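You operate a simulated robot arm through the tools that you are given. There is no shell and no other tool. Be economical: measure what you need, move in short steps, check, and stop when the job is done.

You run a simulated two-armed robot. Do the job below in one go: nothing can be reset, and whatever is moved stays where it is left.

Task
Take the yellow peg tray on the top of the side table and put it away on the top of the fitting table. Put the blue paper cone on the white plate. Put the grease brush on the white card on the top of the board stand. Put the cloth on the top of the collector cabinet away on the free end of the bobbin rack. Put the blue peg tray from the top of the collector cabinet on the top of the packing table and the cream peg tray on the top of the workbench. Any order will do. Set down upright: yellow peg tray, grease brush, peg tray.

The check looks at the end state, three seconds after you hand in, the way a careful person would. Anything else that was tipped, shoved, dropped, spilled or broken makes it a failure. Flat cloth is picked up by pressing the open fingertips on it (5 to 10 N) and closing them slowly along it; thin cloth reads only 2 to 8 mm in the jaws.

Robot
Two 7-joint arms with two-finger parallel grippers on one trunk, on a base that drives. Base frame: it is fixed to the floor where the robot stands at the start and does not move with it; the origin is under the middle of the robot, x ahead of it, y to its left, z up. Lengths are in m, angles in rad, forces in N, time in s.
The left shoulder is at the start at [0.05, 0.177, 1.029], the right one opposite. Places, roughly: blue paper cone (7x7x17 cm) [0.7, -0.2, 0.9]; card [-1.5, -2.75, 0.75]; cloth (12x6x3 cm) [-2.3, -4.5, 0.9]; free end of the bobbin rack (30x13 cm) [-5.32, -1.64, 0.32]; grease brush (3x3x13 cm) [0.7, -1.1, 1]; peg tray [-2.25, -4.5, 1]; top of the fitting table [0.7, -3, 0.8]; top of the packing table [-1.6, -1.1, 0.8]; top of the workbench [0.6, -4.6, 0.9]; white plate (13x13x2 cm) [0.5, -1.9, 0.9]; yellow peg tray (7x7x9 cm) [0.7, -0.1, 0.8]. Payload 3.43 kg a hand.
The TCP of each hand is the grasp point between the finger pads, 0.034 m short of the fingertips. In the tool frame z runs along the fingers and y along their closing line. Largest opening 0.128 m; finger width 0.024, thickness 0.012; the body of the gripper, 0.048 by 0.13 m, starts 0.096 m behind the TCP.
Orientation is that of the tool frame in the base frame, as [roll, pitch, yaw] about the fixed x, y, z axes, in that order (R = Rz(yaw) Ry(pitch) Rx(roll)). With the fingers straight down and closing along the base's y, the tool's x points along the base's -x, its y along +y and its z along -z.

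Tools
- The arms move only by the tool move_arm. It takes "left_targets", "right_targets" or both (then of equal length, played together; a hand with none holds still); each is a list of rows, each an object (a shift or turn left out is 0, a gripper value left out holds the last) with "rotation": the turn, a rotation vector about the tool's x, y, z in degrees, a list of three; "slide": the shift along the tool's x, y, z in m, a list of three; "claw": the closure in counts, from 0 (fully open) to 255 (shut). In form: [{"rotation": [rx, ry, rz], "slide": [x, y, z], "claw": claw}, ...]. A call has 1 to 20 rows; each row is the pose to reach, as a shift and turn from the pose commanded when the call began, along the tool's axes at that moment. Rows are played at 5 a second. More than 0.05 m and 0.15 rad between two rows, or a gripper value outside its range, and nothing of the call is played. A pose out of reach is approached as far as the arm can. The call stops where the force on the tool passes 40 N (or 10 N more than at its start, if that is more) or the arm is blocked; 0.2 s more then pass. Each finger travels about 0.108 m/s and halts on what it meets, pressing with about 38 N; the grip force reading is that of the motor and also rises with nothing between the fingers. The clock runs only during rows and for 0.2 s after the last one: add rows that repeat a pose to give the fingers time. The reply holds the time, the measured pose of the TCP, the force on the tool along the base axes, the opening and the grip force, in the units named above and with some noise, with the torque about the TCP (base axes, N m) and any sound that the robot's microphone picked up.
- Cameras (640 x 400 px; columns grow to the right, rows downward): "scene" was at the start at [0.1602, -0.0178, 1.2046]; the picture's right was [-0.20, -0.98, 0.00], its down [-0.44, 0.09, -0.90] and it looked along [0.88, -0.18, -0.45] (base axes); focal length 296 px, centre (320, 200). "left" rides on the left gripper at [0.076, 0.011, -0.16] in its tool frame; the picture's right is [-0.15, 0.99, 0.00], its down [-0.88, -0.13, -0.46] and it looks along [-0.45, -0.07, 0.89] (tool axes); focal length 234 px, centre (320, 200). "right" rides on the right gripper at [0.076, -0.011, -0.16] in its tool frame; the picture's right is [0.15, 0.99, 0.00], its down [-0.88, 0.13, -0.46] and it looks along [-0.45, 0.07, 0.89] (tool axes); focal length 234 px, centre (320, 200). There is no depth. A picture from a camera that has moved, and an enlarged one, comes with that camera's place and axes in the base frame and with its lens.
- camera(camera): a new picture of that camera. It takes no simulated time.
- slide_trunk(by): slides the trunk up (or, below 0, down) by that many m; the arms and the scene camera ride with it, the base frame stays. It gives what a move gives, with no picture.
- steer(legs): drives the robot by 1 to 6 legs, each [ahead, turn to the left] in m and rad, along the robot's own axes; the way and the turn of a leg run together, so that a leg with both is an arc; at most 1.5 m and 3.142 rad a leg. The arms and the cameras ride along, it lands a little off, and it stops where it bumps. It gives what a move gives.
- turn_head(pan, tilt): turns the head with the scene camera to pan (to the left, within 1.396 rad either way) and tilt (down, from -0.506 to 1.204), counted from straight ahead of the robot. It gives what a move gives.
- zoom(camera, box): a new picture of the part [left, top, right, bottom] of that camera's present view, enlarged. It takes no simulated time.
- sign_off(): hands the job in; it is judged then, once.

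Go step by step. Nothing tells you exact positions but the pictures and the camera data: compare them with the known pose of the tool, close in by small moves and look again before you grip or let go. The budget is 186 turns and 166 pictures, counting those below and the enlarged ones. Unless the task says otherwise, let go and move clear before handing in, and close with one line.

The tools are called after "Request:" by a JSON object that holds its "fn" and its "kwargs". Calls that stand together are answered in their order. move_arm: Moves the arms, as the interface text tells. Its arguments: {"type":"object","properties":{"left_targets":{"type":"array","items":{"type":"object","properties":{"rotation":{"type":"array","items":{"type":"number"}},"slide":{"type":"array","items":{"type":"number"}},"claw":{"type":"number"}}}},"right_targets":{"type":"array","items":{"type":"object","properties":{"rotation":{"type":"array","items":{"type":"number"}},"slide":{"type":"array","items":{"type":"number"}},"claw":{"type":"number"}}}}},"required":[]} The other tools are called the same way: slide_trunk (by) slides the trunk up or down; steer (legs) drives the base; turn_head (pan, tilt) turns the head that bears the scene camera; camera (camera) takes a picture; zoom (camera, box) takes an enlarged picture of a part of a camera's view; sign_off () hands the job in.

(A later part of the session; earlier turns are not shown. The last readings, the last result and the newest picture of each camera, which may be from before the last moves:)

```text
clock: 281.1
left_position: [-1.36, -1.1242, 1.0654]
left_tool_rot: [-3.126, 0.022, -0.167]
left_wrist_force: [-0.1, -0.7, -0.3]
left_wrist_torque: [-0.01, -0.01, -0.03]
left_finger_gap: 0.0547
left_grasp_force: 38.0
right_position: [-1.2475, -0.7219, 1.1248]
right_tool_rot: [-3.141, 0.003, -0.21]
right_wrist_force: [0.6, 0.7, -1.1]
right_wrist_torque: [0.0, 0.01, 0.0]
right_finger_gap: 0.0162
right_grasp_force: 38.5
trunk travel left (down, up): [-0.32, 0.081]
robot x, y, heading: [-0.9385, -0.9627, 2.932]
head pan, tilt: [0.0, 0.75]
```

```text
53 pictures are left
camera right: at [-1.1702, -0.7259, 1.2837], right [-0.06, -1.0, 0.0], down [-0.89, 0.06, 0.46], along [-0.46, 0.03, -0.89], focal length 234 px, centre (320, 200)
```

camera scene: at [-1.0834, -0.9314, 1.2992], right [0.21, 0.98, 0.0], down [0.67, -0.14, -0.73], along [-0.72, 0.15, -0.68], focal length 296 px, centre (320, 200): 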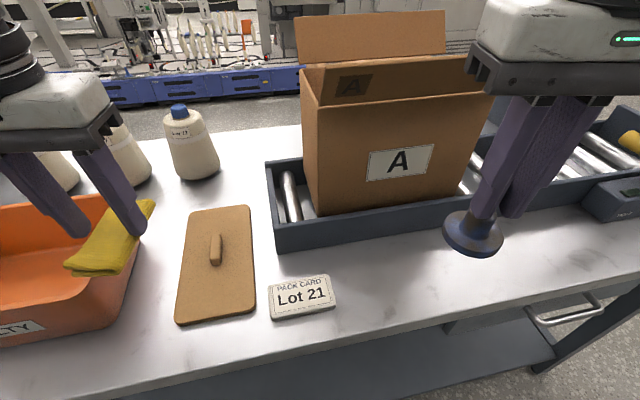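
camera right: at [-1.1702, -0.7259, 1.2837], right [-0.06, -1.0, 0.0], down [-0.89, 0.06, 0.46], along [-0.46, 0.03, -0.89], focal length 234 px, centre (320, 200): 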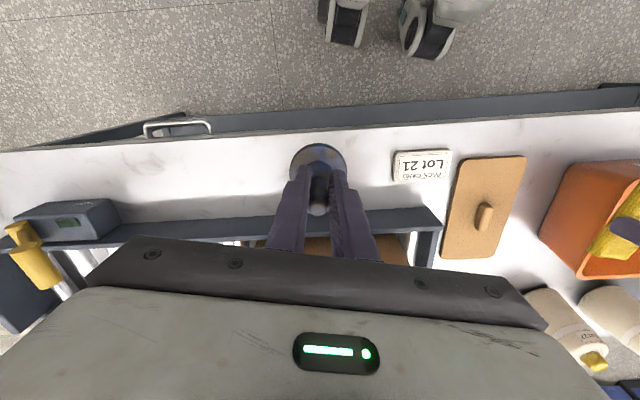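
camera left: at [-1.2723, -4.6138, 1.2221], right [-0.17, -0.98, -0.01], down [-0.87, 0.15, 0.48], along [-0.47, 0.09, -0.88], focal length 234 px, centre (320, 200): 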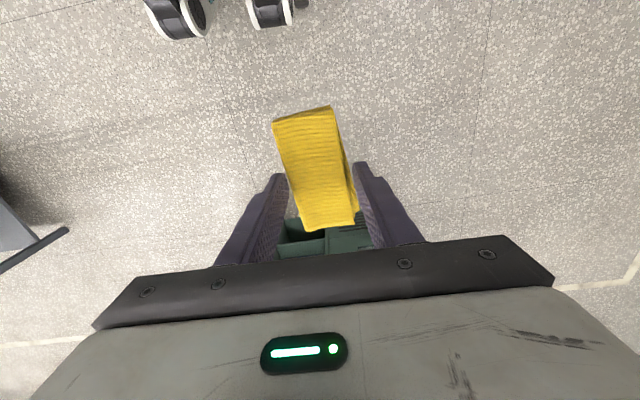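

The strip between conveyor and table edge is clear at about (-1.325, -0.70). I move the blue peg over it and lower partway.

Request:
{"fn": "move_arm", "kwargs": {"right_targets": [{"slide": [-0.04, -0.002, 0]}, {"slide": [-0.08, -0.005, 0.01]}, {"slide": [-0.08, -0.005, 0.05]}, {"slide": [-0.08, -0.005, 0.09]}, {"slide": [-0.08, -0.005, 0.13]}, {"slide": [-0.08, -0.005, 0.15]}, {"slide": [-0.08, -0.005, 0.15]}]}}

Request:
{"fn": "camera", "kwargs": {"camera": "scene"}}

Request:
{"fn": "camera", "kwargs": {"camera": "right"}}

```text
clock: 282.7
left_position: [-1.3603, -1.1235, 1.066]
left_tool_rot: [-3.126, 0.021, -0.165]
left_wrist_force: [-0.2, 0.3, 0.3]
left_wrist_torque: [0.01, -0.05, 0.01]
left_finger_gap: 0.0547
left_grasp_force: 38.5
right_position: [-1.3254, -0.7006, 0.9705]
right_tool_rot: [3.14, 0.005, -0.209]
right_wrist_force: [-1.0, 0.6, -0.2]
right_wrist_torque: [0.0, -0.01, 0.0]
right_finger_gap: 0.0163
right_grasp_force: 38.0
trunk travel left (down, up): [-0.32, 0.081]
robot x, y, heading: [-0.9352, -0.9647, 2.931]
head pan, tilt: [0.0, 0.75]
```

```text
52 pictures are left
camera scene: at [-1.0834, -0.9315, 1.2991], right [0.21, 0.98, 0.0], down [0.67, -0.14, -0.73], along [-0.71, 0.15, -0.68], focal length 296 px, centre (320, 200)
```

scene: 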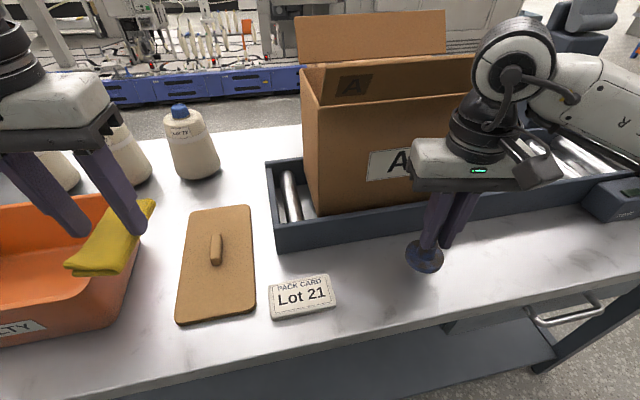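

```text
51 pictures are left
camera right: at [-1.2482, -0.7053, 1.1314], right [-0.06, -1.0, 0.0], down [-0.89, 0.06, 0.46], along [-0.46, 0.03, -0.89], focal length 234 px, centre (320, 200)
```

right: 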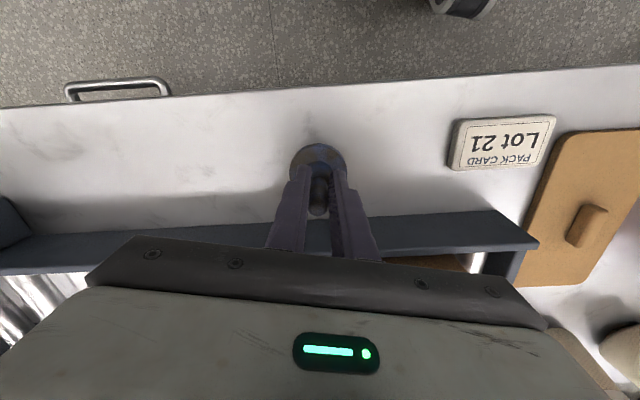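

Request:
{"fn": "move_arm", "kwargs": {"right_targets": [{"slide": [0.005, 0, 0.012]}, {"slide": [0.005, 0, 0.02]}, {"slide": [0.005, 0, 0.024]}, {"slide": [0.005, 0, 0.028]}]}}

Request:
{"fn": "zoom", "kwargs": {"camera": "scene", "box": [360, 200, 480, 300]}}

```text
clock: 283.7
left_position: [-1.3589, -1.123, 1.0663]
left_tool_rot: [-3.126, 0.02, -0.168]
left_wrist_force: [-0.2, 0.2, 0.0]
left_wrist_torque: [-0.01, -0.02, 0.0]
left_finger_gap: 0.0549
left_grasp_force: 38.1
right_position: [-1.32, -0.7019, 0.9448]
right_tool_rot: [3.139, 0.002, -0.209]
right_wrist_force: [0.4, 0.0, -1.6]
right_wrist_torque: [-0.01, 0.03, 0.0]
right_finger_gap: 0.0162
right_grasp_force: 38.2
trunk travel left (down, up): [-0.32, 0.081]
robot x, y, heading: [-0.934, -0.9628, 2.931]
head pan, tilt: [0.0, 0.75]
```

```text
4.00 times, centred on (420, 250) of scene
camera zoom: at [-1.0834, -0.9315, 1.2991], right [0.21, 0.98, 0.0], down [0.67, -0.14, -0.73], along [-0.71, 0.15, -0.68], focal length 1182 px, centre (-80, 0)
```

zoom: 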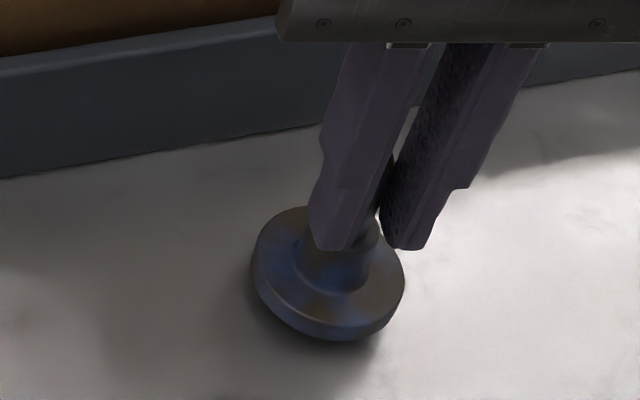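

Request:
{"fn": "move_arm", "kwargs": {"right_targets": [{"slide": [0, 0, 0.003]}, {"slide": [0, 0, 0.006]}, {"slide": [0, 0, 0.009]}]}}

Request:
{"fn": "zoom", "kwargs": {"camera": "scene", "box": [360, 200, 480, 300]}}

```text
clock: 284.5
left_position: [-1.3598, -1.1238, 1.0661]
left_tool_rot: [-3.127, 0.022, -0.165]
left_wrist_force: [0.0, -0.4, -0.3]
left_wrist_torque: [0.0, 0.04, -0.01]
left_finger_gap: 0.0548
left_grasp_force: 38.1
right_position: [-1.3213, -0.7012, 0.9374]
right_tool_rot: [-3.142, 0.003, -0.21]
right_wrist_force: [0.4, -0.7, 0.1]
right_wrist_torque: [-0.01, -0.03, -0.01]
right_finger_gap: 0.0163
right_grasp_force: 38.3
trunk travel left (down, up): [-0.32, 0.081]
robot x, y, heading: [-0.9321, -0.9636, 2.931]
head pan, tilt: [0.0, 0.75]
```

```text
4.00 times, centred on (420, 250) of scene
camera zoom: at [-1.0834, -0.9315, 1.2991], right [0.21, 0.98, 0.0], down [0.67, -0.14, -0.73], along [-0.71, 0.15, -0.68], focal length 1182 px, centre (-80, 0)
```

zoom: 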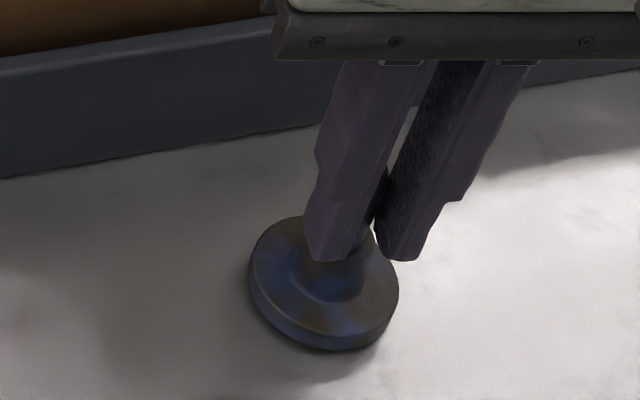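

Request:
{"fn": "move_arm", "kwargs": {"right_targets": [{"slide": [0, 0, 0.003]}, {"slide": [0, 0, 0.006]}, {"slide": [0, 0, 0.009]}]}}

```text
clock: 285.3
left_position: [-1.3592, -1.1242, 1.0677]
left_tool_rot: [-3.127, 0.025, -0.166]
left_wrist_force: [-0.9, -0.1, -0.2]
left_wrist_torque: [0.02, -0.03, -0.02]
left_finger_gap: 0.0549
left_grasp_force: 37.6
right_position: [-1.3201, -0.7018, 0.9334]
right_tool_rot: [3.137, 0.013, -0.212]
right_wrist_force: [1.4, 3.0, 34.2]
right_wrist_torque: [0.21, 0.03, -0.03]
right_finger_gap: 0.0163
right_grasp_force: 38.0
trunk travel left (down, up): [-0.32, 0.081]
robot x, y, heading: [-0.935, -0.966, 2.933]
head pan, tilt: [0.0, 0.75]
```

Contact. I ease off, release and rise straight up.

Request:
{"fn": "move_arm", "kwargs": {"right_targets": [{"slide": [0, 0, -0.005]}, {"slide": [0, 0, -0.005], "claw": 225}, {"slide": [0, 0, -0.005], "claw": 180}, {"slide": [0, 0, -0.005], "claw": 130}, {"slide": [0, 0, -0.005], "claw": 120}, {"slide": [0, 0, -0.045]}, {"slide": [0, 0, -0.085]}, {"slide": [0, 0, -0.125]}, {"slide": [0.02, 0, -0.16]}, {"slide": [0.05, 0, -0.18]}]}}

Request:
{"fn": "camera", "kwargs": {"camera": "scene"}}

```text
clock: 287.5
left_position: [-1.3591, -1.1245, 1.0666]
left_tool_rot: [-3.126, 0.024, -0.166]
left_wrist_force: [-0.3, -0.5, -0.3]
left_wrist_torque: [0.01, 0.01, -0.02]
left_finger_gap: 0.0545
left_grasp_force: 37.5
right_position: [-1.2718, -0.7128, 1.1068]
right_tool_rot: [-3.141, 0.003, -0.21]
right_wrist_force: [0.7, -0.3, -0.6]
right_wrist_torque: [-0.01, 0.01, 0.0]
right_finger_gap: 0.0676
right_grasp_force: 0.0
trunk travel left (down, up): [-0.32, 0.081]
robot x, y, heading: [-0.9358, -0.965, 2.932]
head pan, tilt: [0.0, 0.75]
```

```text
48 pictures are left
camera scene: at [-1.083, -0.9317, 1.2992], right [0.21, 0.98, 0.0], down [0.67, -0.14, -0.73], along [-0.72, 0.15, -0.68], focal length 296 px, centre (320, 200)
```

scene: 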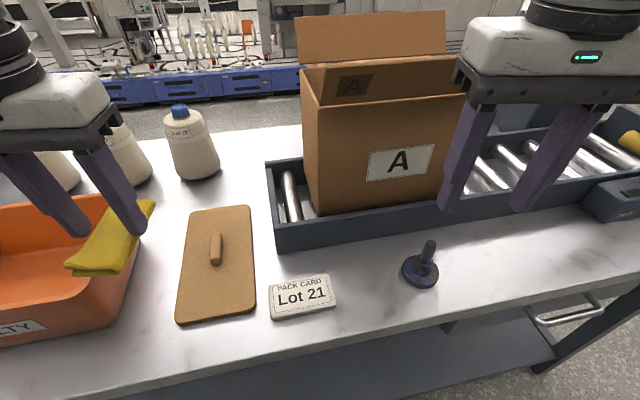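

The blue peg stands on the packing table. Last is the cloth to the bobbin rack; I drive round via the gap between board stand and cabinet.

Request:
{"fn": "steer", "kwargs": {"legs": [[-0.45, 0], [0, 1.78], [1.5, 0], [1.0, 0], [0, -1.57]]}}

Request:
{"fn": "turn_head", "kwargs": {"pan": -0.15, "tilt": 0.25}}

Request:
{"fn": "camera", "kwargs": {"camera": "scene"}}

```text
clock: 310.2
left_position: [-0.7819, -3.7889, 1.0668]
left_tool_rot: [-3.126, 0.021, 0.058]
left_wrist_force: [-0.3, 0.6, 0.5]
left_wrist_torque: [-0.01, 0.02, -0.01]
left_finger_gap: 0.0548
left_grasp_force: 37.6
right_position: [-0.7871, -3.3676, 1.106]
right_tool_rot: [3.141, 0.004, 0.014]
right_wrist_force: [0.0, -0.3, -0.5]
right_wrist_torque: [-0.03, 0.01, 0.01]
right_finger_gap: 0.0675
right_grasp_force: 0.1
trunk travel left (down, up): [-0.32, 0.081]
robot x, y, heading: [-0.4034, -3.5366, -3.129]
head pan, tilt: [0.0, 0.75]
```

```text
clock: 311.1
left_position: [-0.7818, -3.7879, 1.0657]
left_tool_rot: [-3.127, 0.021, 0.061]
left_wrist_force: [-0.4, 0.4, -0.2]
left_wrist_torque: [-0.01, 0.02, 0.04]
left_finger_gap: 0.0548
left_grasp_force: 37.7
right_position: [-0.7875, -3.3669, 1.1062]
right_tool_rot: [-3.142, 0.002, 0.015]
right_wrist_force: [0.0, 0.0, 0.8]
right_wrist_torque: [-0.05, 0.02, -0.01]
right_finger_gap: 0.0675
right_grasp_force: 0.1
trunk travel left (down, up): [-0.32, 0.081]
robot x, y, heading: [-0.3994, -3.535, -3.133]
head pan, tilt: [-0.15, 0.25]
```

```text
47 pictures are left
camera scene: at [-0.5637, -3.5258, 1.3442], right [0.14, 0.99, 0.0], down [0.25, -0.03, -0.97], along [-0.96, 0.13, -0.25], focal length 296 px, centre (320, 200)
```

scene: 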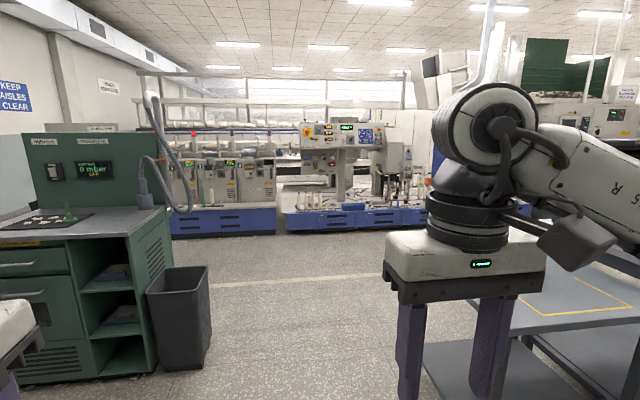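

Request:
{"fn": "steer", "kwargs": {"legs": [[1.5, 0]]}}

Request:
{"fn": "turn_head", "kwargs": {"pan": -0.6, "tilt": 0.3}}

Request:
{"fn": "camera", "kwargs": {"camera": "scene"}}

```text
clock: 318.6
left_position: [-2.2852, -3.8341, 1.0646]
left_tool_rot: [-3.124, 0.021, 0.083]
left_wrist_force: [1.0, -0.1, -1.8]
left_wrist_torque: [0.0, 0.02, 0.02]
left_finger_gap: 0.0546
left_grasp_force: 37.8
right_position: [-2.3017, -3.4131, 1.1054]
right_tool_rot: [-3.141, 0.003, 0.037]
right_wrist_force: [-1.0, 0.0, -0.1]
right_wrist_torque: [0.0, 0.03, -0.01]
right_finger_gap: 0.0678
right_grasp_force: 0.0
trunk travel left (down, up): [-0.32, 0.081]
robot x, y, heading: [-1.9096, -3.5726, -3.101]
head pan, tilt: [-0.15, 0.25]
```

```text
clock: 319.5
left_position: [-2.2858, -3.8332, 1.0658]
left_tool_rot: [-3.126, 0.02, 0.082]
left_wrist_force: [0.1, -0.6, 0.0]
left_wrist_torque: [-0.03, 0.0, -0.01]
left_finger_gap: 0.0546
left_grasp_force: 37.8
right_position: [-2.302, -3.4132, 1.1055]
right_tool_rot: [-3.141, 0.003, 0.036]
right_wrist_force: [0.1, -0.9, 0.1]
right_wrist_torque: [0.0, 0.01, -0.02]
right_finger_gap: 0.068
right_grasp_force: 0.1
trunk travel left (down, up): [-0.32, 0.081]
robot x, y, heading: [-1.9107, -3.5756, -3.104]
head pan, tilt: [-0.6, 0.3]
```

```text
46 pictures are left
camera scene: at [-2.0596, -3.5266, 1.3395], right [0.53, 0.85, 0.0], down [0.25, -0.16, -0.96], along [-0.81, 0.51, -0.3], focal length 296 px, centre (320, 200)
```

scene: 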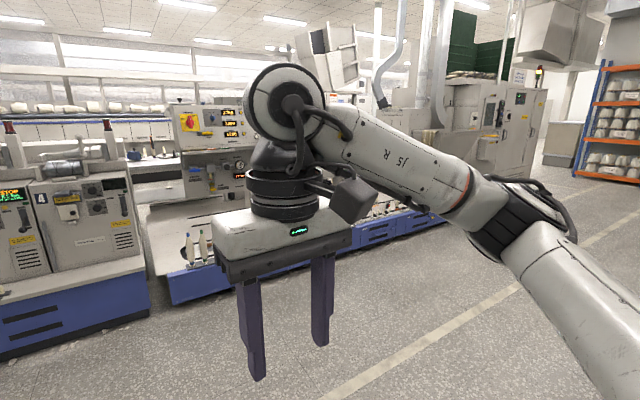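

Request:
{"fn": "steer", "kwargs": {"legs": [[0, -1.0], [1.5, 0], [0.6, 0], [0, 0.97]]}}

Request:
{"fn": "turn_head", "kwargs": {"pan": 0, "tilt": 0.4}}

Request:
{"fn": "camera", "kwargs": {"camera": "scene"}}

```text
clock: 334.9
left_position: [-3.452, -2.0855, 1.0654]
left_tool_rot: [-3.126, 0.021, 0.031]
left_wrist_force: [-0.5, -0.7, -0.2]
left_wrist_torque: [0.01, 0.02, 0.01]
left_finger_gap: 0.055
left_grasp_force: 37.9
right_position: [-3.4451, -1.6636, 1.107]
right_tool_rot: [-3.141, 0.005, -0.012]
right_wrist_force: [-0.1, -0.3, 0.5]
right_wrist_torque: [0.03, 0.04, 0.01]
right_finger_gap: 0.0678
right_grasp_force: 0.2
trunk travel left (down, up): [-0.32, 0.081]
robot x, y, heading: [-3.0676, -1.8444, 3.127]
head pan, tilt: [-0.6, 0.3]
```

```text
clock: 335.9
left_position: [-3.4513, -2.0862, 1.0655]
left_tool_rot: [-3.127, 0.02, 0.031]
left_wrist_force: [-0.2, 0.0, -0.2]
left_wrist_torque: [0.01, 0.01, -0.01]
left_finger_gap: 0.0549
left_grasp_force: 38.0
right_position: [-3.4445, -1.6653, 1.1053]
right_tool_rot: [-3.141, 0.004, -0.011]
right_wrist_force: [1.0, 0.2, 0.0]
right_wrist_torque: [-0.02, 0.01, -0.02]
right_finger_gap: 0.0677
right_grasp_force: 0.1
trunk travel left (down, up): [-0.32, 0.081]
robot x, y, heading: [-3.0649, -1.846, 3.126]
head pan, tilt: [0.0, 0.4]
```

```text
45 pictures are left
camera scene: at [-3.2271, -1.8427, 1.3303], right [0.02, 1.0, 0.0], down [0.39, -0.01, -0.92], along [-0.92, 0.01, -0.39], focal length 296 px, centre (320, 200)
```

scene: 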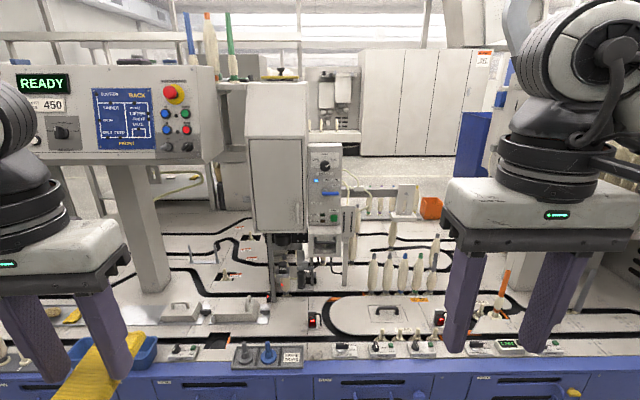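

Request:
{"fn": "zoom", "kwargs": {"camera": "scene", "box": [220, 150, 460, 320]}}

```text
2.35 times, centred on (340, 235) of scene
camera zoom: at [-3.2271, -1.8427, 1.3303], right [0.02, 1.0, 0.0], down [0.39, -0.01, -0.92], along [-0.92, 0.01, -0.39], focal length 696 px, centre (273, 118)
```

zoom: 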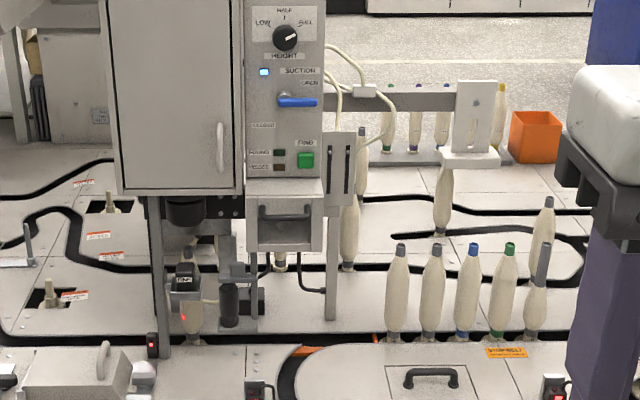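

The rack is the grey ledge with bobbins at the machine's back, its free end near (-5.32, -1.64). I must go round behind; I drive to the north end and look.

Request:
{"fn": "steer", "kwargs": {"legs": [[0, -1.55], [1.5, 0]]}}

Request:
{"fn": "turn_head", "kwargs": {"pan": 0.9, "tilt": 0.3}}

Request:
{"fn": "camera", "kwargs": {"camera": "scene"}}

Request:
{"fn": "turn_head", "kwargs": {"pan": 0.1, "tilt": 0.3}}

Request:
{"fn": "camera", "kwargs": {"camera": "scene"}}

```text
clock: 347.2
left_position: [-3.3192, 0.0729, 1.066]
left_tool_rot: [-3.124, 0.021, -1.518]
left_wrist_force: [0.2, 0.0, -0.4]
left_wrist_torque: [-0.02, -0.03, 0.04]
left_finger_gap: 0.055
left_grasp_force: 38.3
right_position: [-2.8982, 0.0768, 1.1063]
right_tool_rot: [-3.141, 0.003, -1.562]
right_wrist_force: [0.1, 0.2, 0.9]
right_wrist_torque: [-0.02, 0.01, -0.02]
right_finger_gap: 0.0676
right_grasp_force: 0.1
trunk travel left (down, up): [-0.32, 0.081]
robot x, y, heading: [-3.0659, -0.3052, 1.577]
head pan, tilt: [0.0, 0.4]
```

```text
clock: 348.4
left_position: [-3.3181, 0.073, 1.066]
left_tool_rot: [-3.128, 0.02, -1.519]
left_wrist_force: [-0.1, 0.9, -0.6]
left_wrist_torque: [-0.03, -0.01, -0.03]
left_finger_gap: 0.0546
left_grasp_force: 38.1
right_position: [-2.8963, 0.077, 1.1072]
right_tool_rot: [3.141, 0.004, -1.562]
right_wrist_force: [0.1, 0.2, -0.6]
right_wrist_torque: [-0.01, 0.01, -0.02]
right_finger_gap: 0.0676
right_grasp_force: 0.0
trunk travel left (down, up): [-0.32, 0.081]
robot x, y, heading: [-3.0697, -0.307, 1.581]
head pan, tilt: [0.901, 0.3]
```

```text
43 pictures are left
camera scene: at [-3.1439, -0.1803, 1.3395], right [0.62, 0.79, 0.0], down [0.23, -0.18, -0.96], along [-0.75, 0.59, -0.3], focal length 296 px, centre (320, 200)
```

scene: 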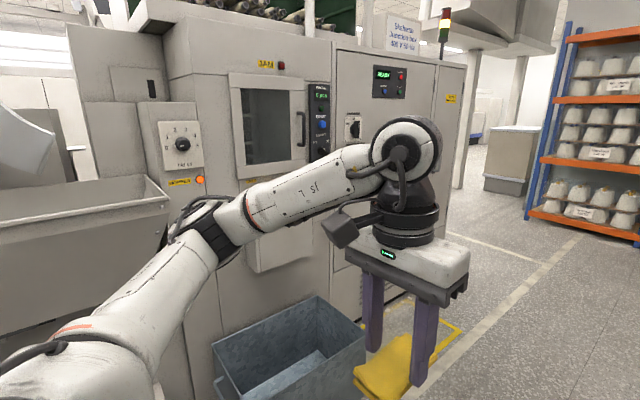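

```text
clock: 349.6
left_position: [-3.3188, 0.0724, 1.0655]
left_tool_rot: [-3.125, 0.021, -1.519]
left_wrist_force: [-0.4, 0.2, -0.6]
left_wrist_torque: [0.0, 0.04, 0.01]
left_finger_gap: 0.0547
left_grasp_force: 38.7
right_position: [-2.8976, 0.0777, 1.106]
right_tool_rot: [3.141, 0.002, -1.563]
right_wrist_force: [0.1, 1.0, -0.1]
right_wrist_torque: [0.0, 0.01, 0.0]
right_finger_gap: 0.0679
right_grasp_force: 0.0
trunk travel left (down, up): [-0.32, 0.081]
robot x, y, heading: [-3.0754, -0.3072, 1.574]
head pan, tilt: [0.099, 0.3]
```

```text
42 pictures are left
camera scene: at [-3.0803, -0.145, 1.3395], right [0.99, 0.11, 0.0], down [0.03, -0.29, -0.96], along [-0.1, 0.95, -0.3], focal length 296 px, centre (320, 200)
```

scene: 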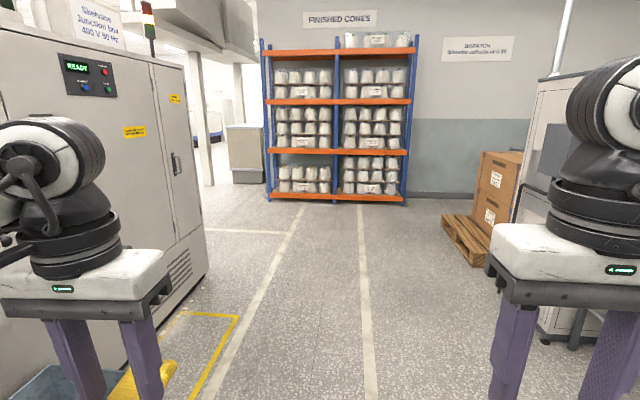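

The machine continues north; there's an opening past its end at y≈2. I drive there and look west.

Request:
{"fn": "steer", "kwargs": {"legs": [[1.5, 0], [1.35, 0], [0, 1.57]]}}

Request:
{"fn": "turn_head", "kwargs": {"pan": 0.2, "tilt": 0.3}}

Request:
{"fn": "camera", "kwargs": {"camera": "scene"}}

```text
clock: 367.1
left_position: [-3.4806, 2.3053, 1.0663]
left_tool_rot: [-3.126, 0.023, 0.014]
left_wrist_force: [0.4, -0.2, -0.6]
left_wrist_torque: [0.03, 0.0, 0.0]
left_finger_gap: 0.0547
left_grasp_force: 37.7
right_position: [-3.4664, 2.725, 1.1053]
right_tool_rot: [3.142, 0.002, -0.031]
right_wrist_force: [-0.3, -0.7, 1.0]
right_wrist_torque: [-0.01, 0.01, 0.01]
right_finger_gap: 0.0677
right_grasp_force: 0.1
trunk travel left (down, up): [-0.32, 0.081]
robot x, y, heading: [-3.0886, 2.5384, 3.105]
head pan, tilt: [0.099, 0.3]
```

```text
clock: 367.8
left_position: [-3.4799, 2.3055, 1.0658]
left_tool_rot: [-3.127, 0.021, 0.013]
left_wrist_force: [-0.8, 0.5, 0.0]
left_wrist_torque: [-0.01, -0.01, 0.02]
left_finger_gap: 0.0549
left_grasp_force: 38.2
right_position: [-3.4664, 2.7253, 1.106]
right_tool_rot: [-3.14, 0.005, -0.033]
right_wrist_force: [-0.4, -0.2, -1.3]
right_wrist_torque: [0.0, -0.01, 0.02]
right_finger_gap: 0.0677
right_grasp_force: 0.1
trunk travel left (down, up): [-0.32, 0.081]
robot x, y, heading: [-3.0856, 2.5375, 3.108]
head pan, tilt: [0.201, 0.3]
```

```text
41 pictures are left
camera scene: at [-3.2505, 2.5247, 1.3395], right [-0.17, 0.99, 0.0], down [0.29, 0.05, -0.96], along [-0.94, -0.16, -0.3], focal length 296 px, centre (320, 200)
```

scene: 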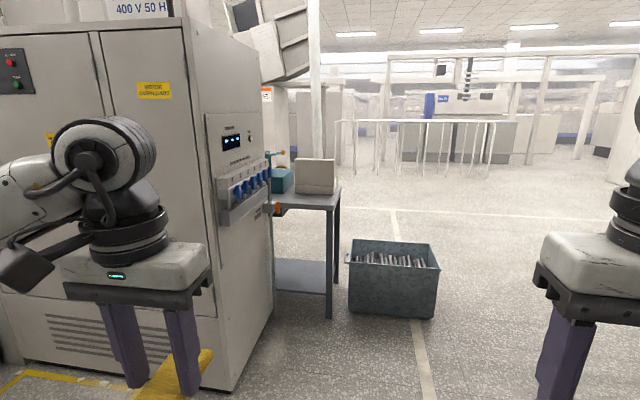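

A metal bin stands past the cabinet; I pass it on its north side along y≈3.5, then look south.

Request:
{"fn": "steer", "kwargs": {"legs": [[0, -0.65], [1.5, 0], [0, 0.68], [1.5, 0], [0.2, 0], [0, 1.57]]}}

Request:
{"fn": "turn_head", "kwargs": {"pan": 0, "tilt": 0.3}}

Request:
{"fn": "camera", "kwargs": {"camera": "scene"}}

```text
clock: 376.0
left_position: [-4.5947, 3.4851, 1.069]
left_tool_rot: [-3.119, 0.033, -0.667]
left_wrist_force: [-0.2, -0.9, -0.8]
left_wrist_torque: [-0.01, -0.01, -0.03]
left_finger_gap: 0.0549
left_grasp_force: 38.0
right_position: [-4.3193, 3.8051, 1.1096]
right_tool_rot: [-3.136, 0.004, -0.724]
right_wrist_force: [-0.3, -0.6, 0.5]
right_wrist_torque: [-0.02, -0.02, 0.01]
right_finger_gap: 0.0675
right_grasp_force: 0.1
trunk travel left (down, up): [-0.32, 0.081]
robot x, y, heading: [-4.1458, 3.4271, 2.42]
head pan, tilt: [0.201, 0.3]
stopped in leg 2: the robot was blocked; the commanded pose is now the measured one
```

```text
clock: 376.7
left_position: [-4.5952, 3.4841, 1.0687]
left_tool_rot: [-3.118, 0.033, -0.667]
left_wrist_force: [-0.2, -1.2, 0.4]
left_wrist_torque: [-0.04, 0.04, 0.01]
left_finger_gap: 0.0547
left_grasp_force: 38.1
right_position: [-4.3173, 3.806, 1.1089]
right_tool_rot: [-3.137, 0.005, -0.722]
right_wrist_force: [-0.3, 0.0, 0.0]
right_wrist_torque: [0.0, 0.01, 0.02]
right_finger_gap: 0.0677
right_grasp_force: 0.1
trunk travel left (down, up): [-0.32, 0.081]
robot x, y, heading: [-4.1499, 3.4273, 2.419]
head pan, tilt: [0.0, 0.3]
```

```text
40 pictures are left
camera scene: at [-4.2664, 3.5227, 1.3414], right [0.66, 0.75, 0.01], down [0.22, -0.18, -0.96], along [-0.72, 0.63, -0.28], focal length 296 px, centre (320, 200)
```

scene: 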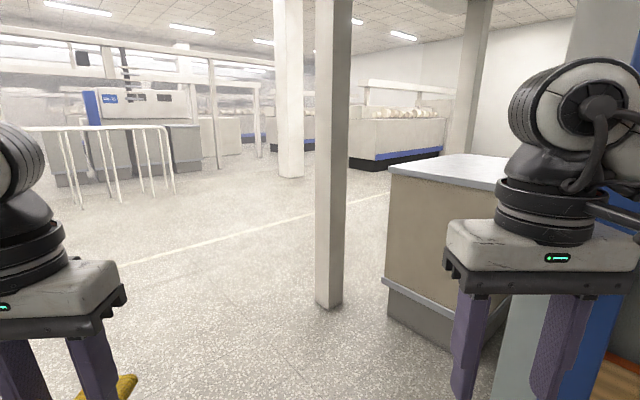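

Something blocked on the right (the cone rack side). I back off a little and check the right side.

Request:
{"fn": "steer", "kwargs": {"legs": [[-0.15, 0]]}}

Request:
{"fn": "turn_head", "kwargs": {"pan": -0.9, "tilt": 0.5}}

Request:
{"fn": "camera", "kwargs": {"camera": "scene"}}

Request:
{"fn": "turn_head", "kwargs": {"pan": 0.5, "tilt": 0.6}}

Request:
{"fn": "camera", "kwargs": {"camera": "scene"}}

```text
clock: 378.1
left_position: [-4.4833, 3.3942, 1.0664]
left_tool_rot: [-3.127, 0.024, -0.666]
left_wrist_force: [0.0, 0.1, 0.0]
left_wrist_torque: [0.04, -0.01, 0.0]
left_finger_gap: 0.055
left_grasp_force: 37.4
right_position: [-4.2081, 3.7147, 1.1036]
right_tool_rot: [3.141, -0.006, -0.723]
right_wrist_force: [0.1, 0.1, 0.2]
right_wrist_torque: [0.03, 0.05, -0.03]
right_finger_gap: 0.068
right_grasp_force: 0.2
trunk travel left (down, up): [-0.32, 0.081]
robot x, y, heading: [-4.037, 3.3307, 2.426]
head pan, tilt: [0.0, 0.3]
```

```text
clock: 379.3
left_position: [-4.4836, 3.3944, 1.0666]
left_tool_rot: [-3.126, 0.02, -0.665]
left_wrist_force: [-0.2, -0.5, -0.7]
left_wrist_torque: [0.0, 0.0, 0.02]
left_finger_gap: 0.0547
left_grasp_force: 38.4
right_position: [-4.2082, 3.7154, 1.1028]
right_tool_rot: [3.139, -0.008, -0.72]
right_wrist_force: [0.0, -0.3, 0.8]
right_wrist_torque: [0.01, -0.03, -0.01]
right_finger_gap: 0.0678
right_grasp_force: 0.1
trunk travel left (down, up): [-0.32, 0.081]
robot x, y, heading: [-4.0378, 3.3268, 2.425]
head pan, tilt: [-0.901, 0.499]
```

```text
39 pictures are left
camera scene: at [-4.0825, 3.4658, 1.3211], right [1.0, -0.05, 0.0], down [-0.02, -0.48, -0.88], along [0.04, 0.88, -0.48], focal length 296 px, centre (320, 200)
```

scene: 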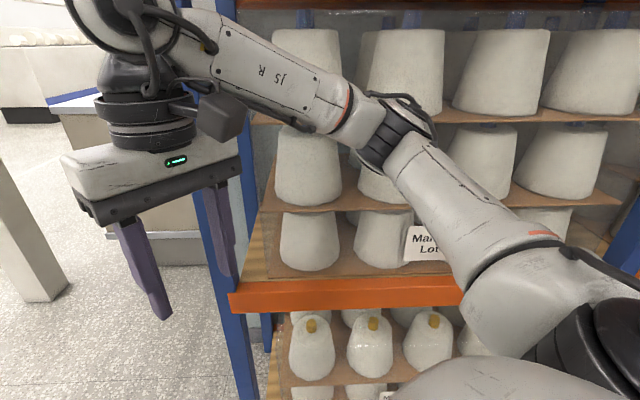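

```text
clock: 380.9
left_position: [-4.4834, 3.3939, 1.0662]
left_tool_rot: [-3.126, 0.021, -0.665]
left_wrist_force: [-0.1, -0.8, 0.2]
left_wrist_torque: [0.01, 0.01, -0.01]
left_finger_gap: 0.0549
left_grasp_force: 37.8
right_position: [-4.2094, 3.7146, 1.1033]
right_tool_rot: [3.139, -0.005, -0.719]
right_wrist_force: [-1.3, -0.5, 0.0]
right_wrist_torque: [-0.01, -0.04, 0.0]
right_finger_gap: 0.0674
right_grasp_force: 0.0
trunk travel left (down, up): [-0.32, 0.081]
robot x, y, heading: [-4.0339, 3.3285, 2.43]
head pan, tilt: [0.499, 0.6]
```

```text
38 pictures are left
camera scene: at [-4.1729, 3.3941, 1.312], right [0.22, 0.98, 0.0], down [0.55, -0.12, -0.83], along [-0.81, 0.18, -0.56], focal length 296 px, centre (320, 200)
```

scene: 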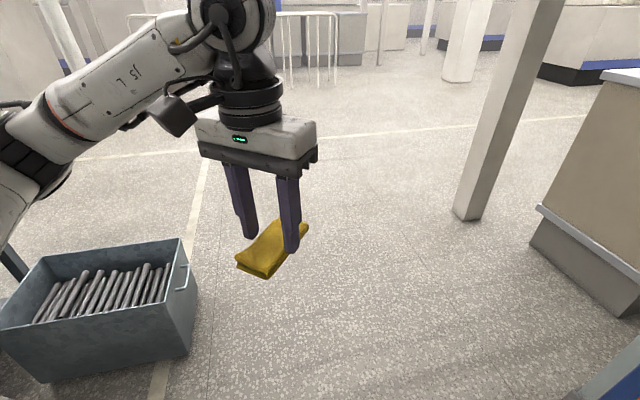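

The cone rack looks undisturbed; my right elbow had come too near it. I turn west here and pass straight between rack and bin.

Request:
{"fn": "steer", "kwargs": {"legs": [[0, 0.69], [1.0, 0], [0.85, 0], [0, 1.57]]}}

Request:
{"fn": "turn_head", "kwargs": {"pan": 0, "tilt": 0.3}}

Request:
{"fn": "camera", "kwargs": {"camera": "scene"}}

```text
clock: 395.9
left_position: [-5.6403, 2.9829, 1.0663]
left_tool_rot: [-3.126, 0.022, 1.634]
left_wrist_force: [0.3, 1.3, -0.2]
left_wrist_torque: [0.0, 0.0, 0.01]
left_finger_gap: 0.0546
left_grasp_force: 38.2
right_position: [-6.0639, 2.9752, 1.1029]
right_tool_rot: [3.141, -0.007, 1.577]
right_wrist_force: [-0.2, -0.1, -0.9]
right_wrist_torque: [-0.01, -0.01, -0.01]
right_finger_gap: 0.0675
right_grasp_force: 0.0
trunk travel left (down, up): [-0.32, 0.081]
robot x, y, heading: [-5.891, 3.3607, -1.557]
head pan, tilt: [0.499, 0.6]
```

```text
clock: 396.8
left_position: [-5.6404, 2.9827, 1.0666]
left_tool_rot: [-3.125, 0.021, 1.634]
left_wrist_force: [-0.2, 1.3, 0.2]
left_wrist_torque: [-0.01, 0.0, -0.01]
left_finger_gap: 0.0552
left_grasp_force: 37.8
right_position: [-6.064, 2.9757, 1.1035]
right_tool_rot: [3.141, -0.007, 1.579]
right_wrist_force: [-0.2, -0.7, -0.9]
right_wrist_torque: [0.03, 0.01, 0.02]
right_finger_gap: 0.0676
right_grasp_force: 0.1
trunk travel left (down, up): [-0.32, 0.081]
robot x, y, heading: [-5.8896, 3.365, -1.561]
head pan, tilt: [0.0, 0.3]
```

```text
37 pictures are left
camera scene: at [-5.8888, 3.1991, 1.3395], right [-1.0, -0.01, 0.0], down [0.0, 0.3, -0.96], along [0.01, -0.96, -0.3], focal length 296 px, centre (320, 200)
```

scene: 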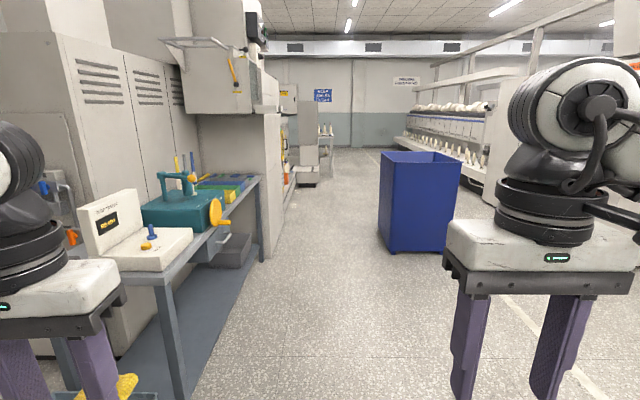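

A corridor runs south between the cabinets and a blue bin. I go down its middle in stages.

Request:
{"fn": "steer", "kwargs": {"legs": [[0, -0.05], [1.5, 0], [0, 0.04]]}}

Request:
{"fn": "camera", "kwargs": {"camera": "scene"}}

```text
clock: 404.9
left_position: [-5.712, 1.504, 1.0651]
left_tool_rot: [-3.126, 0.02, 1.616]
left_wrist_force: [0.1, 0.3, -0.1]
left_wrist_torque: [0.01, 0.01, -0.04]
left_finger_gap: 0.0546
left_grasp_force: 37.5
right_position: [-6.1345, 1.5039, 1.1031]
right_tool_rot: [3.139, -0.006, 1.559]
right_wrist_force: [0.9, -0.3, 0.0]
right_wrist_torque: [-0.02, 0.01, 0.01]
right_finger_gap: 0.0679
right_grasp_force: 0.0
trunk travel left (down, up): [-0.32, 0.081]
robot x, y, heading: [-5.9531, 1.8861, -1.577]
head pan, tilt: [0.0, 0.3]
```

```text
36 pictures are left
camera scene: at [-5.9553, 1.7242, 1.3395], right [-1.0, 0.01, 0.0], down [0.0, 0.3, -0.96], along [-0.01, -0.96, -0.3], focal length 296 px, centre (320, 200)
```

scene: 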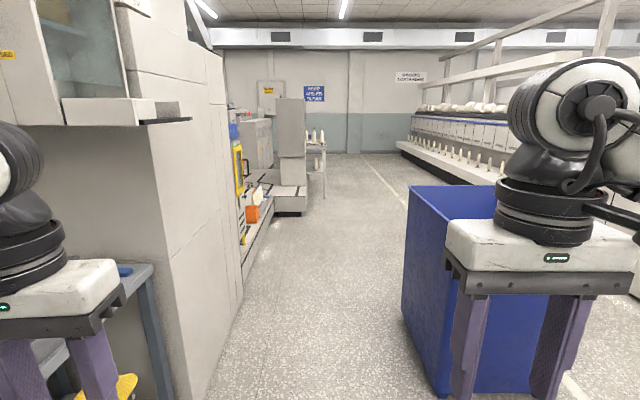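

Request:
{"fn": "steer", "kwargs": {"legs": [[1.3, 0], [0.9, 0]]}}

Request:
{"fn": "turn_head", "kwargs": {"pan": 0.45, "tilt": 0.5}}

Request:
{"fn": "camera", "kwargs": {"camera": "scene"}}

```text
clock: 415.8
left_position: [-5.7309, -0.6962, 1.0653]
left_tool_rot: [-3.125, 0.02, 1.609]
left_wrist_force: [0.3, 0.1, -0.2]
left_wrist_torque: [0.03, -0.02, -0.04]
left_finger_gap: 0.0545
left_grasp_force: 38.2
right_position: [-6.1545, -0.6941, 1.1031]
right_tool_rot: [3.14, -0.004, 1.554]
right_wrist_force: [0.7, -0.7, -0.1]
right_wrist_torque: [-0.01, -0.02, 0.02]
right_finger_gap: 0.0675
right_grasp_force: 0.0
trunk travel left (down, up): [-0.32, 0.081]
robot x, y, heading: [-5.9741, -0.3085, -1.582]
head pan, tilt: [0.0, 0.3]
```

```text
clock: 416.7
left_position: [-5.7313, -0.6962, 1.0651]
left_tool_rot: [-3.124, 0.021, 1.609]
left_wrist_force: [-0.4, 0.1, -0.2]
left_wrist_torque: [0.01, 0.01, -0.01]
left_finger_gap: 0.0546
left_grasp_force: 38.0
right_position: [-6.1541, -0.6932, 1.1034]
right_tool_rot: [3.14, -0.008, 1.555]
right_wrist_force: [0.4, 0.4, 0.8]
right_wrist_torque: [0.01, -0.01, -0.01]
right_finger_gap: 0.0678
right_grasp_force: 0.1
trunk travel left (down, up): [-0.32, 0.081]
robot x, y, heading: [-5.9726, -0.3096, -1.585]
head pan, tilt: [0.45, 0.499]
```

```text
35 pictures are left
camera scene: at [-5.9348, -0.463, 1.3211], right [-0.91, -0.42, 0.0], down [-0.2, 0.43, -0.88], along [0.37, -0.8, -0.48], focal length 296 px, centre (320, 200)
```

scene: 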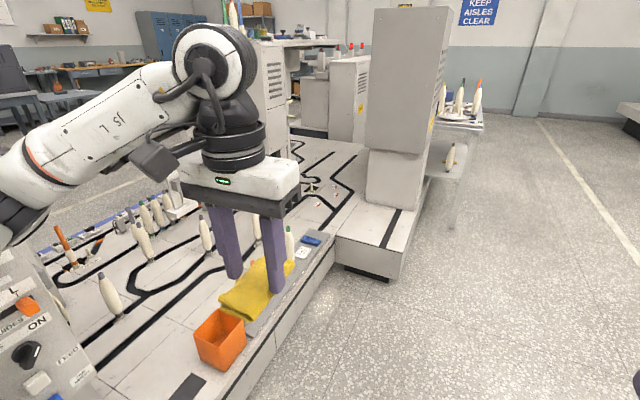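

The ledge runs along the machine's back; a tower base sticks out farther south. I go a bit farther, and turn toward the free end for a closer look.

Request:
{"fn": "steer", "kwargs": {"legs": [[0.72, 0], [0, 0.6]]}}

Request:
{"fn": "turn_head", "kwargs": {"pan": 0, "tilt": 0.75}}

Request:
{"fn": "camera", "kwargs": {"camera": "scene"}}

```text
clock: 422.3
left_position: [-5.5684, -1.2153, 1.0657]
left_tool_rot: [-3.124, 0.021, 2.197]
left_wrist_force: [0.7, 0.1, -0.1]
left_wrist_torque: [0.01, 0.02, -0.01]
left_finger_gap: 0.0548
left_grasp_force: 37.9
right_position: [-5.9223, -1.4483, 1.1033]
right_tool_rot: [3.139, -0.008, 2.141]
right_wrist_force: [-0.4, 0.3, 0.3]
right_wrist_torque: [-0.02, 0.01, 0.01]
right_finger_gap: 0.0675
right_grasp_force: 0.0
trunk travel left (down, up): [-0.32, 0.081]
robot x, y, heading: [-5.983, -1.0265, -0.997]
head pan, tilt: [0.45, 0.499]
```

```text
clock: 423.2
left_position: [-5.5693, -1.2149, 1.0652]
left_tool_rot: [-3.126, 0.021, 2.198]
left_wrist_force: [0.1, 0.4, -1.2]
left_wrist_torque: [0.03, -0.01, -0.01]
left_finger_gap: 0.0546
left_grasp_force: 37.7
right_position: [-5.9224, -1.4475, 1.1038]
right_tool_rot: [3.139, -0.007, 2.142]
right_wrist_force: [1.1, -0.8, 0.6]
right_wrist_torque: [-0.03, 0.0, 0.01]
right_finger_gap: 0.0677
right_grasp_force: 0.0
trunk travel left (down, up): [-0.32, 0.081]
robot x, y, heading: [-5.9849, -1.0266, -0.998]
head pan, tilt: [0.0, 0.75]
```

```text
34 pictures are left
camera scene: at [-5.9, -1.1564, 1.2992], right [-0.84, -0.54, 0.0], down [-0.37, 0.57, -0.73], along [0.4, -0.61, -0.68], focal length 296 px, centre (320, 200)
```

scene: 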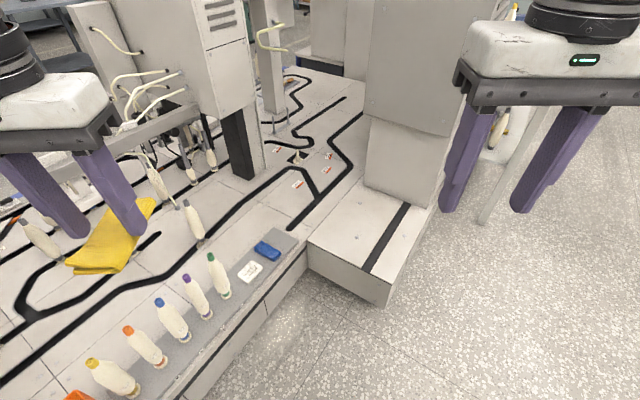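

Request:
{"fn": "zoom", "kwargs": {"camera": "scene", "box": [160, 200, 340, 330]}}

```text
3.08 times, centred on (250, 265) of scene
camera zoom: at [-5.9, -1.1564, 1.2992], right [-0.84, -0.54, 0.0], down [-0.37, 0.57, -0.73], along [0.4, -0.61, -0.68], focal length 910 px, centre (535, 0)
```

zoom: 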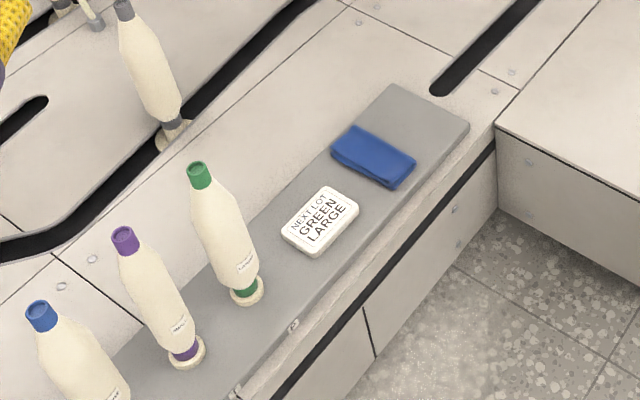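

The free end is the bare grey patch past the blue cloth, about (-5.32, -1.745), 13 cm × 8 cm. I tuck the right hand in, drive up and lower the trunk.

Request:
{"fn": "move_arm", "kwargs": {"right_targets": [{"slide": [0.04, 0, 0]}, {"slide": [0.08, 0, 0]}, {"slide": [0.12, 0, 0]}]}}

Request:
{"fn": "steer", "kwargs": {"legs": [[0.42, 0]]}}

Request:
{"fn": "slide_trunk", "kwargs": {"by": -0.25}}

Request:
{"fn": "camera", "kwargs": {"camera": "scene"}}

Request:
{"fn": "camera", "kwargs": {"camera": "left"}}

```text
clock: 424.0
left_position: [-5.5697, -1.2149, 1.0655]
left_tool_rot: [-3.126, 0.021, 2.197]
left_wrist_force: [0.5, 0.8, -0.6]
left_wrist_torque: [-0.01, 0.03, 0.0]
left_finger_gap: 0.0545
left_grasp_force: 38.1
right_position: [-5.9899, -1.3459, 1.1048]
right_tool_rot: [3.139, -0.007, 2.142]
right_wrist_force: [0.5, -0.1, 0.3]
right_wrist_torque: [-0.03, -0.01, 0.0]
right_finger_gap: 0.0676
right_grasp_force: 0.1
trunk travel left (down, up): [-0.32, 0.081]
robot x, y, heading: [-5.9856, -1.0316, -0.997]
head pan, tilt: [0.0, 0.75]
```

```text
clock: 426.5
left_position: [-5.3398, -1.5635, 1.0653]
left_tool_rot: [-3.127, 0.021, 2.2]
left_wrist_force: [-0.1, -0.3, -1.1]
left_wrist_torque: [0.0, 0.02, -0.03]
left_finger_gap: 0.0546
left_grasp_force: 38.0
right_position: [-5.761, -1.6974, 1.1032]
right_tool_rot: [3.14, -0.008, 2.147]
right_wrist_force: [-0.2, -0.3, 0.4]
right_wrist_torque: [0.04, -0.03, -0.01]
right_finger_gap: 0.0676
right_grasp_force: 0.2
trunk travel left (down, up): [-0.32, 0.081]
robot x, y, heading: [-5.7553, -1.3743, -0.992]
head pan, tilt: [0.0, 0.75]
```

```text
clock: 429.1
left_position: [-5.3409, -1.5634, 0.8161]
left_tool_rot: [-3.121, 0.02, 2.202]
left_wrist_force: [0.4, 0.1, -0.1]
left_wrist_torque: [0.01, 0.01, -0.02]
left_finger_gap: 0.0549
left_grasp_force: 38.0
right_position: [-5.7607, -1.6961, 0.8544]
right_tool_rot: [3.14, -0.007, 2.147]
right_wrist_force: [-0.1, 0.1, 0.5]
right_wrist_torque: [0.0, -0.01, 0.01]
right_finger_gap: 0.0676
right_grasp_force: 0.1
trunk travel left (down, up): [-0.07, 0.331]
robot x, y, heading: [-5.7539, -1.3823, -0.996]
head pan, tilt: [0.0, 0.75]
```

```text
32 pictures are left
camera scene: at [-5.6718, -1.5058, 1.0492], right [-0.84, -0.55, 0.0], down [-0.37, 0.57, -0.73], along [0.4, -0.61, -0.68], focal length 296 px, centre (320, 200)
```

scene: 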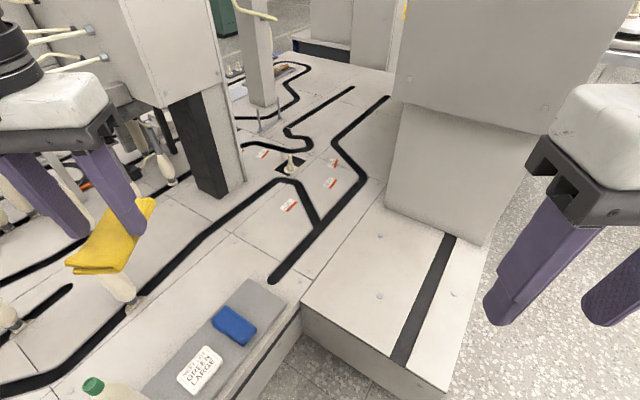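

```text
31 pictures are left
camera left: at [-5.3762, -1.49, 0.9723], right [0.89, 0.46, -0.01], down [0.41, -0.78, 0.48], along [0.21, -0.43, -0.88], focal length 234 px, centre (320, 200)
```

left: 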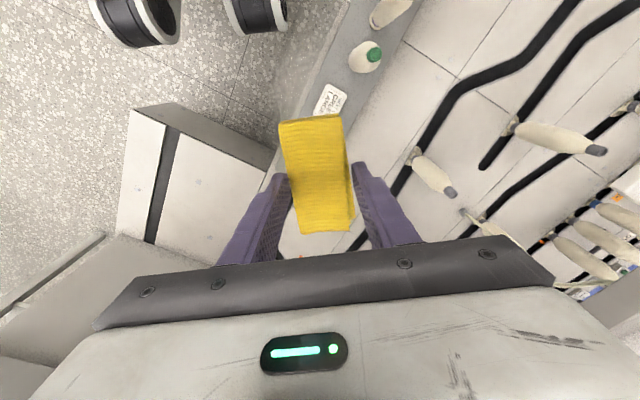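

I turn the wrist so the cloth lies along x, move it over the bare patch and lower partway.

Request:
{"fn": "move_arm", "kwargs": {"left_targets": [{"slide": [-0.033, -0.016, 0], "rotation": [-0.3, 0.3, -8.4]}, {"slide": [-0.066, -0.032, 0], "rotation": [-0.6, 0.6, -16.8]}, {"slide": [-0.099, -0.049, 0], "rotation": [-0.9, 0.9, -25.2]}, {"slide": [-0.132, -0.065, 0], "rotation": [-1.2, 1.1, -33.6]}, {"slide": [-0.165, -0.081, 0], "rotation": [-1.2, 1.1, -41.8]}, {"slide": [-0.165, -0.081, 0.045], "rotation": [-1.2, 1.1, -41.8]}, {"slide": [-0.165, -0.081, 0.09], "rotation": [-1.2, 1.1, -41.8]}, {"slide": [-0.165, -0.081, 0.135], "rotation": [-1.2, 1.1, -41.8]}, {"slide": [-0.165, -0.081, 0.18], "rotation": [-1.2, 1.1, -41.8]}, {"slide": [-0.165, -0.081, 0.225], "rotation": [-1.2, 1.1, -41.8]}, {"slide": [-0.165, -0.081, 0.27], "rotation": [-1.2, 1.1, -41.8]}, {"slide": [-0.165, -0.081, 0.315], "rotation": [-1.2, 1.1, -41.8]}, {"slide": [-0.165, -0.081, 0.35], "rotation": [-1.2, 1.1, -41.8]}, {"slide": [-0.165, -0.081, 0.35], "rotation": [-1.2, 1.1, -41.8]}]}}

Request:
{"fn": "camera", "kwargs": {"camera": "scene"}}

Request:
{"fn": "camera", "kwargs": {"camera": "left"}}

```text
clock: 432.1
left_position: [-5.3085, -1.7512, 0.4714]
left_tool_rot: [-3.141, -0.005, 2.93]
left_wrist_force: [0.8, -0.5, -1.0]
left_wrist_torque: [-0.04, 0.02, 0.01]
left_finger_gap: 0.0546
left_grasp_force: 37.8
right_position: [-5.7612, -1.6959, 0.8541]
right_tool_rot: [3.139, -0.007, 2.146]
right_wrist_force: [0.5, 0.1, 0.4]
right_wrist_torque: [0.01, -0.01, -0.02]
right_finger_gap: 0.0679
right_grasp_force: 0.0
trunk travel left (down, up): [-0.07, 0.331]
robot x, y, heading: [-5.7512, -1.3836, -0.995]
head pan, tilt: [0.0, 0.75]
```

```text
30 pictures are left
camera scene: at [-5.6718, -1.5058, 1.0491], right [-0.84, -0.55, 0.0], down [-0.37, 0.57, -0.73], along [0.4, -0.61, -0.68], focal length 296 px, centre (320, 200)
```

scene: 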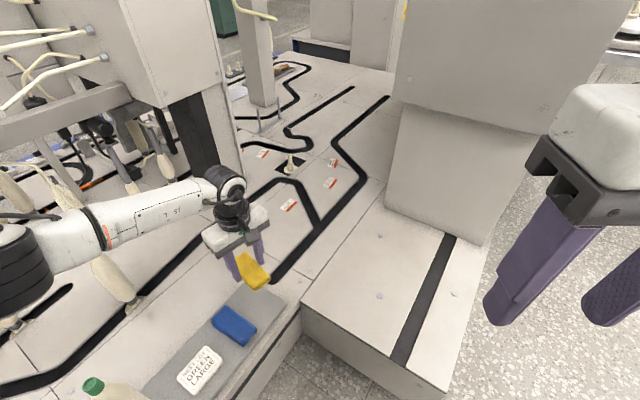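

```text
29 pictures are left
camera left: at [-5.3788, -1.7243, 0.6291], right [0.35, 0.94, 0.0], down [0.84, -0.31, 0.45], along [0.42, -0.16, -0.89], focal length 234 px, centre (320, 200)
```

left: 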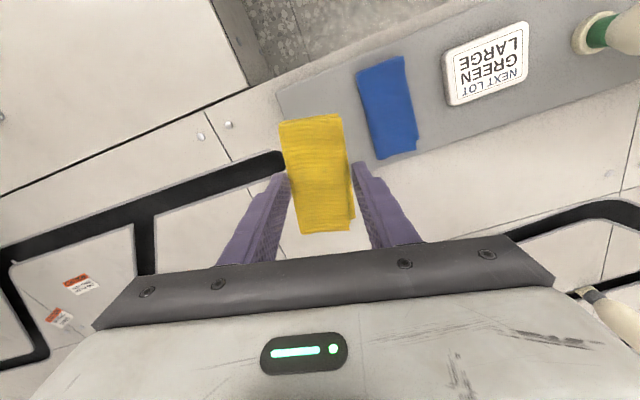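

Alignment is good; I shift 1 cm and lower to just above the ledge.

Request:
{"fn": "move_arm", "kwargs": {"left_targets": [{"slide": [0.002, 0.011, 0.03]}, {"slide": [0.002, 0.011, 0.06]}, {"slide": [0.002, 0.011, 0.085]}, {"slide": [0.002, 0.011, 0.098]}, {"slide": [0.002, 0.011, 0.098]}]}}

Request:
{"fn": "camera", "kwargs": {"camera": "left"}}

Request:
{"fn": "zoom", "kwargs": {"camera": "scene", "box": [190, 220, 330, 330]}}

```text
clock: 433.3
left_position: [-5.3086, -1.7406, 0.3729]
left_tool_rot: [-3.14, -0.006, 2.931]
left_wrist_force: [0.3, 1.2, -0.2]
left_wrist_torque: [0.01, -0.03, -0.01]
left_finger_gap: 0.0547
left_grasp_force: 38.2
right_position: [-5.7603, -1.6955, 0.8545]
right_tool_rot: [3.14, -0.007, 2.146]
right_wrist_force: [0.5, -0.1, 0.5]
right_wrist_torque: [-0.01, 0.0, -0.01]
right_finger_gap: 0.0676
right_grasp_force: 0.0
trunk travel left (down, up): [-0.07, 0.331]
robot x, y, heading: [-5.7602, -1.38, -0.99]
head pan, tilt: [0.0, 0.75]
```

```text
28 pictures are left
camera left: at [-5.3792, -1.7136, 0.5308], right [0.35, 0.94, 0.0], down [0.84, -0.31, 0.45], along [0.42, -0.16, -0.89], focal length 234 px, centre (320, 200)
```

left: 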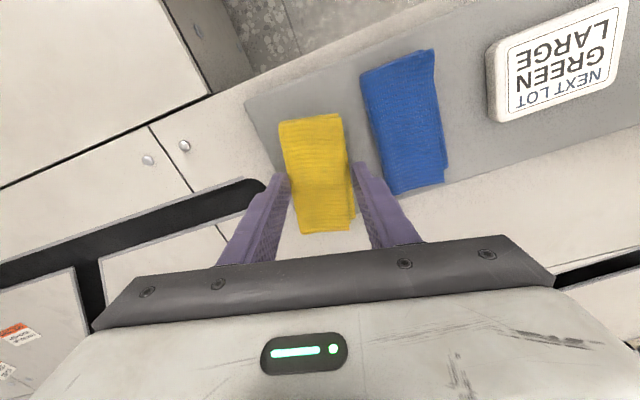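

```text
3.64 times, centred on (260, 275) of scene
camera zoom: at [-5.6718, -1.5058, 1.0491], right [-0.84, -0.55, 0.0], down [-0.37, 0.57, -0.73], along [0.4, -0.61, -0.68], focal length 1075 px, centre (538, -73)
```

zoom: 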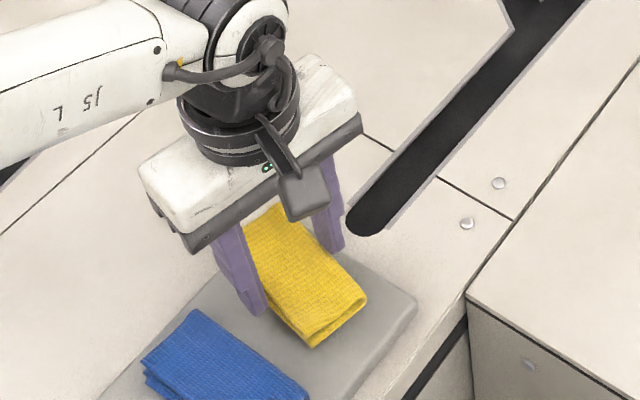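

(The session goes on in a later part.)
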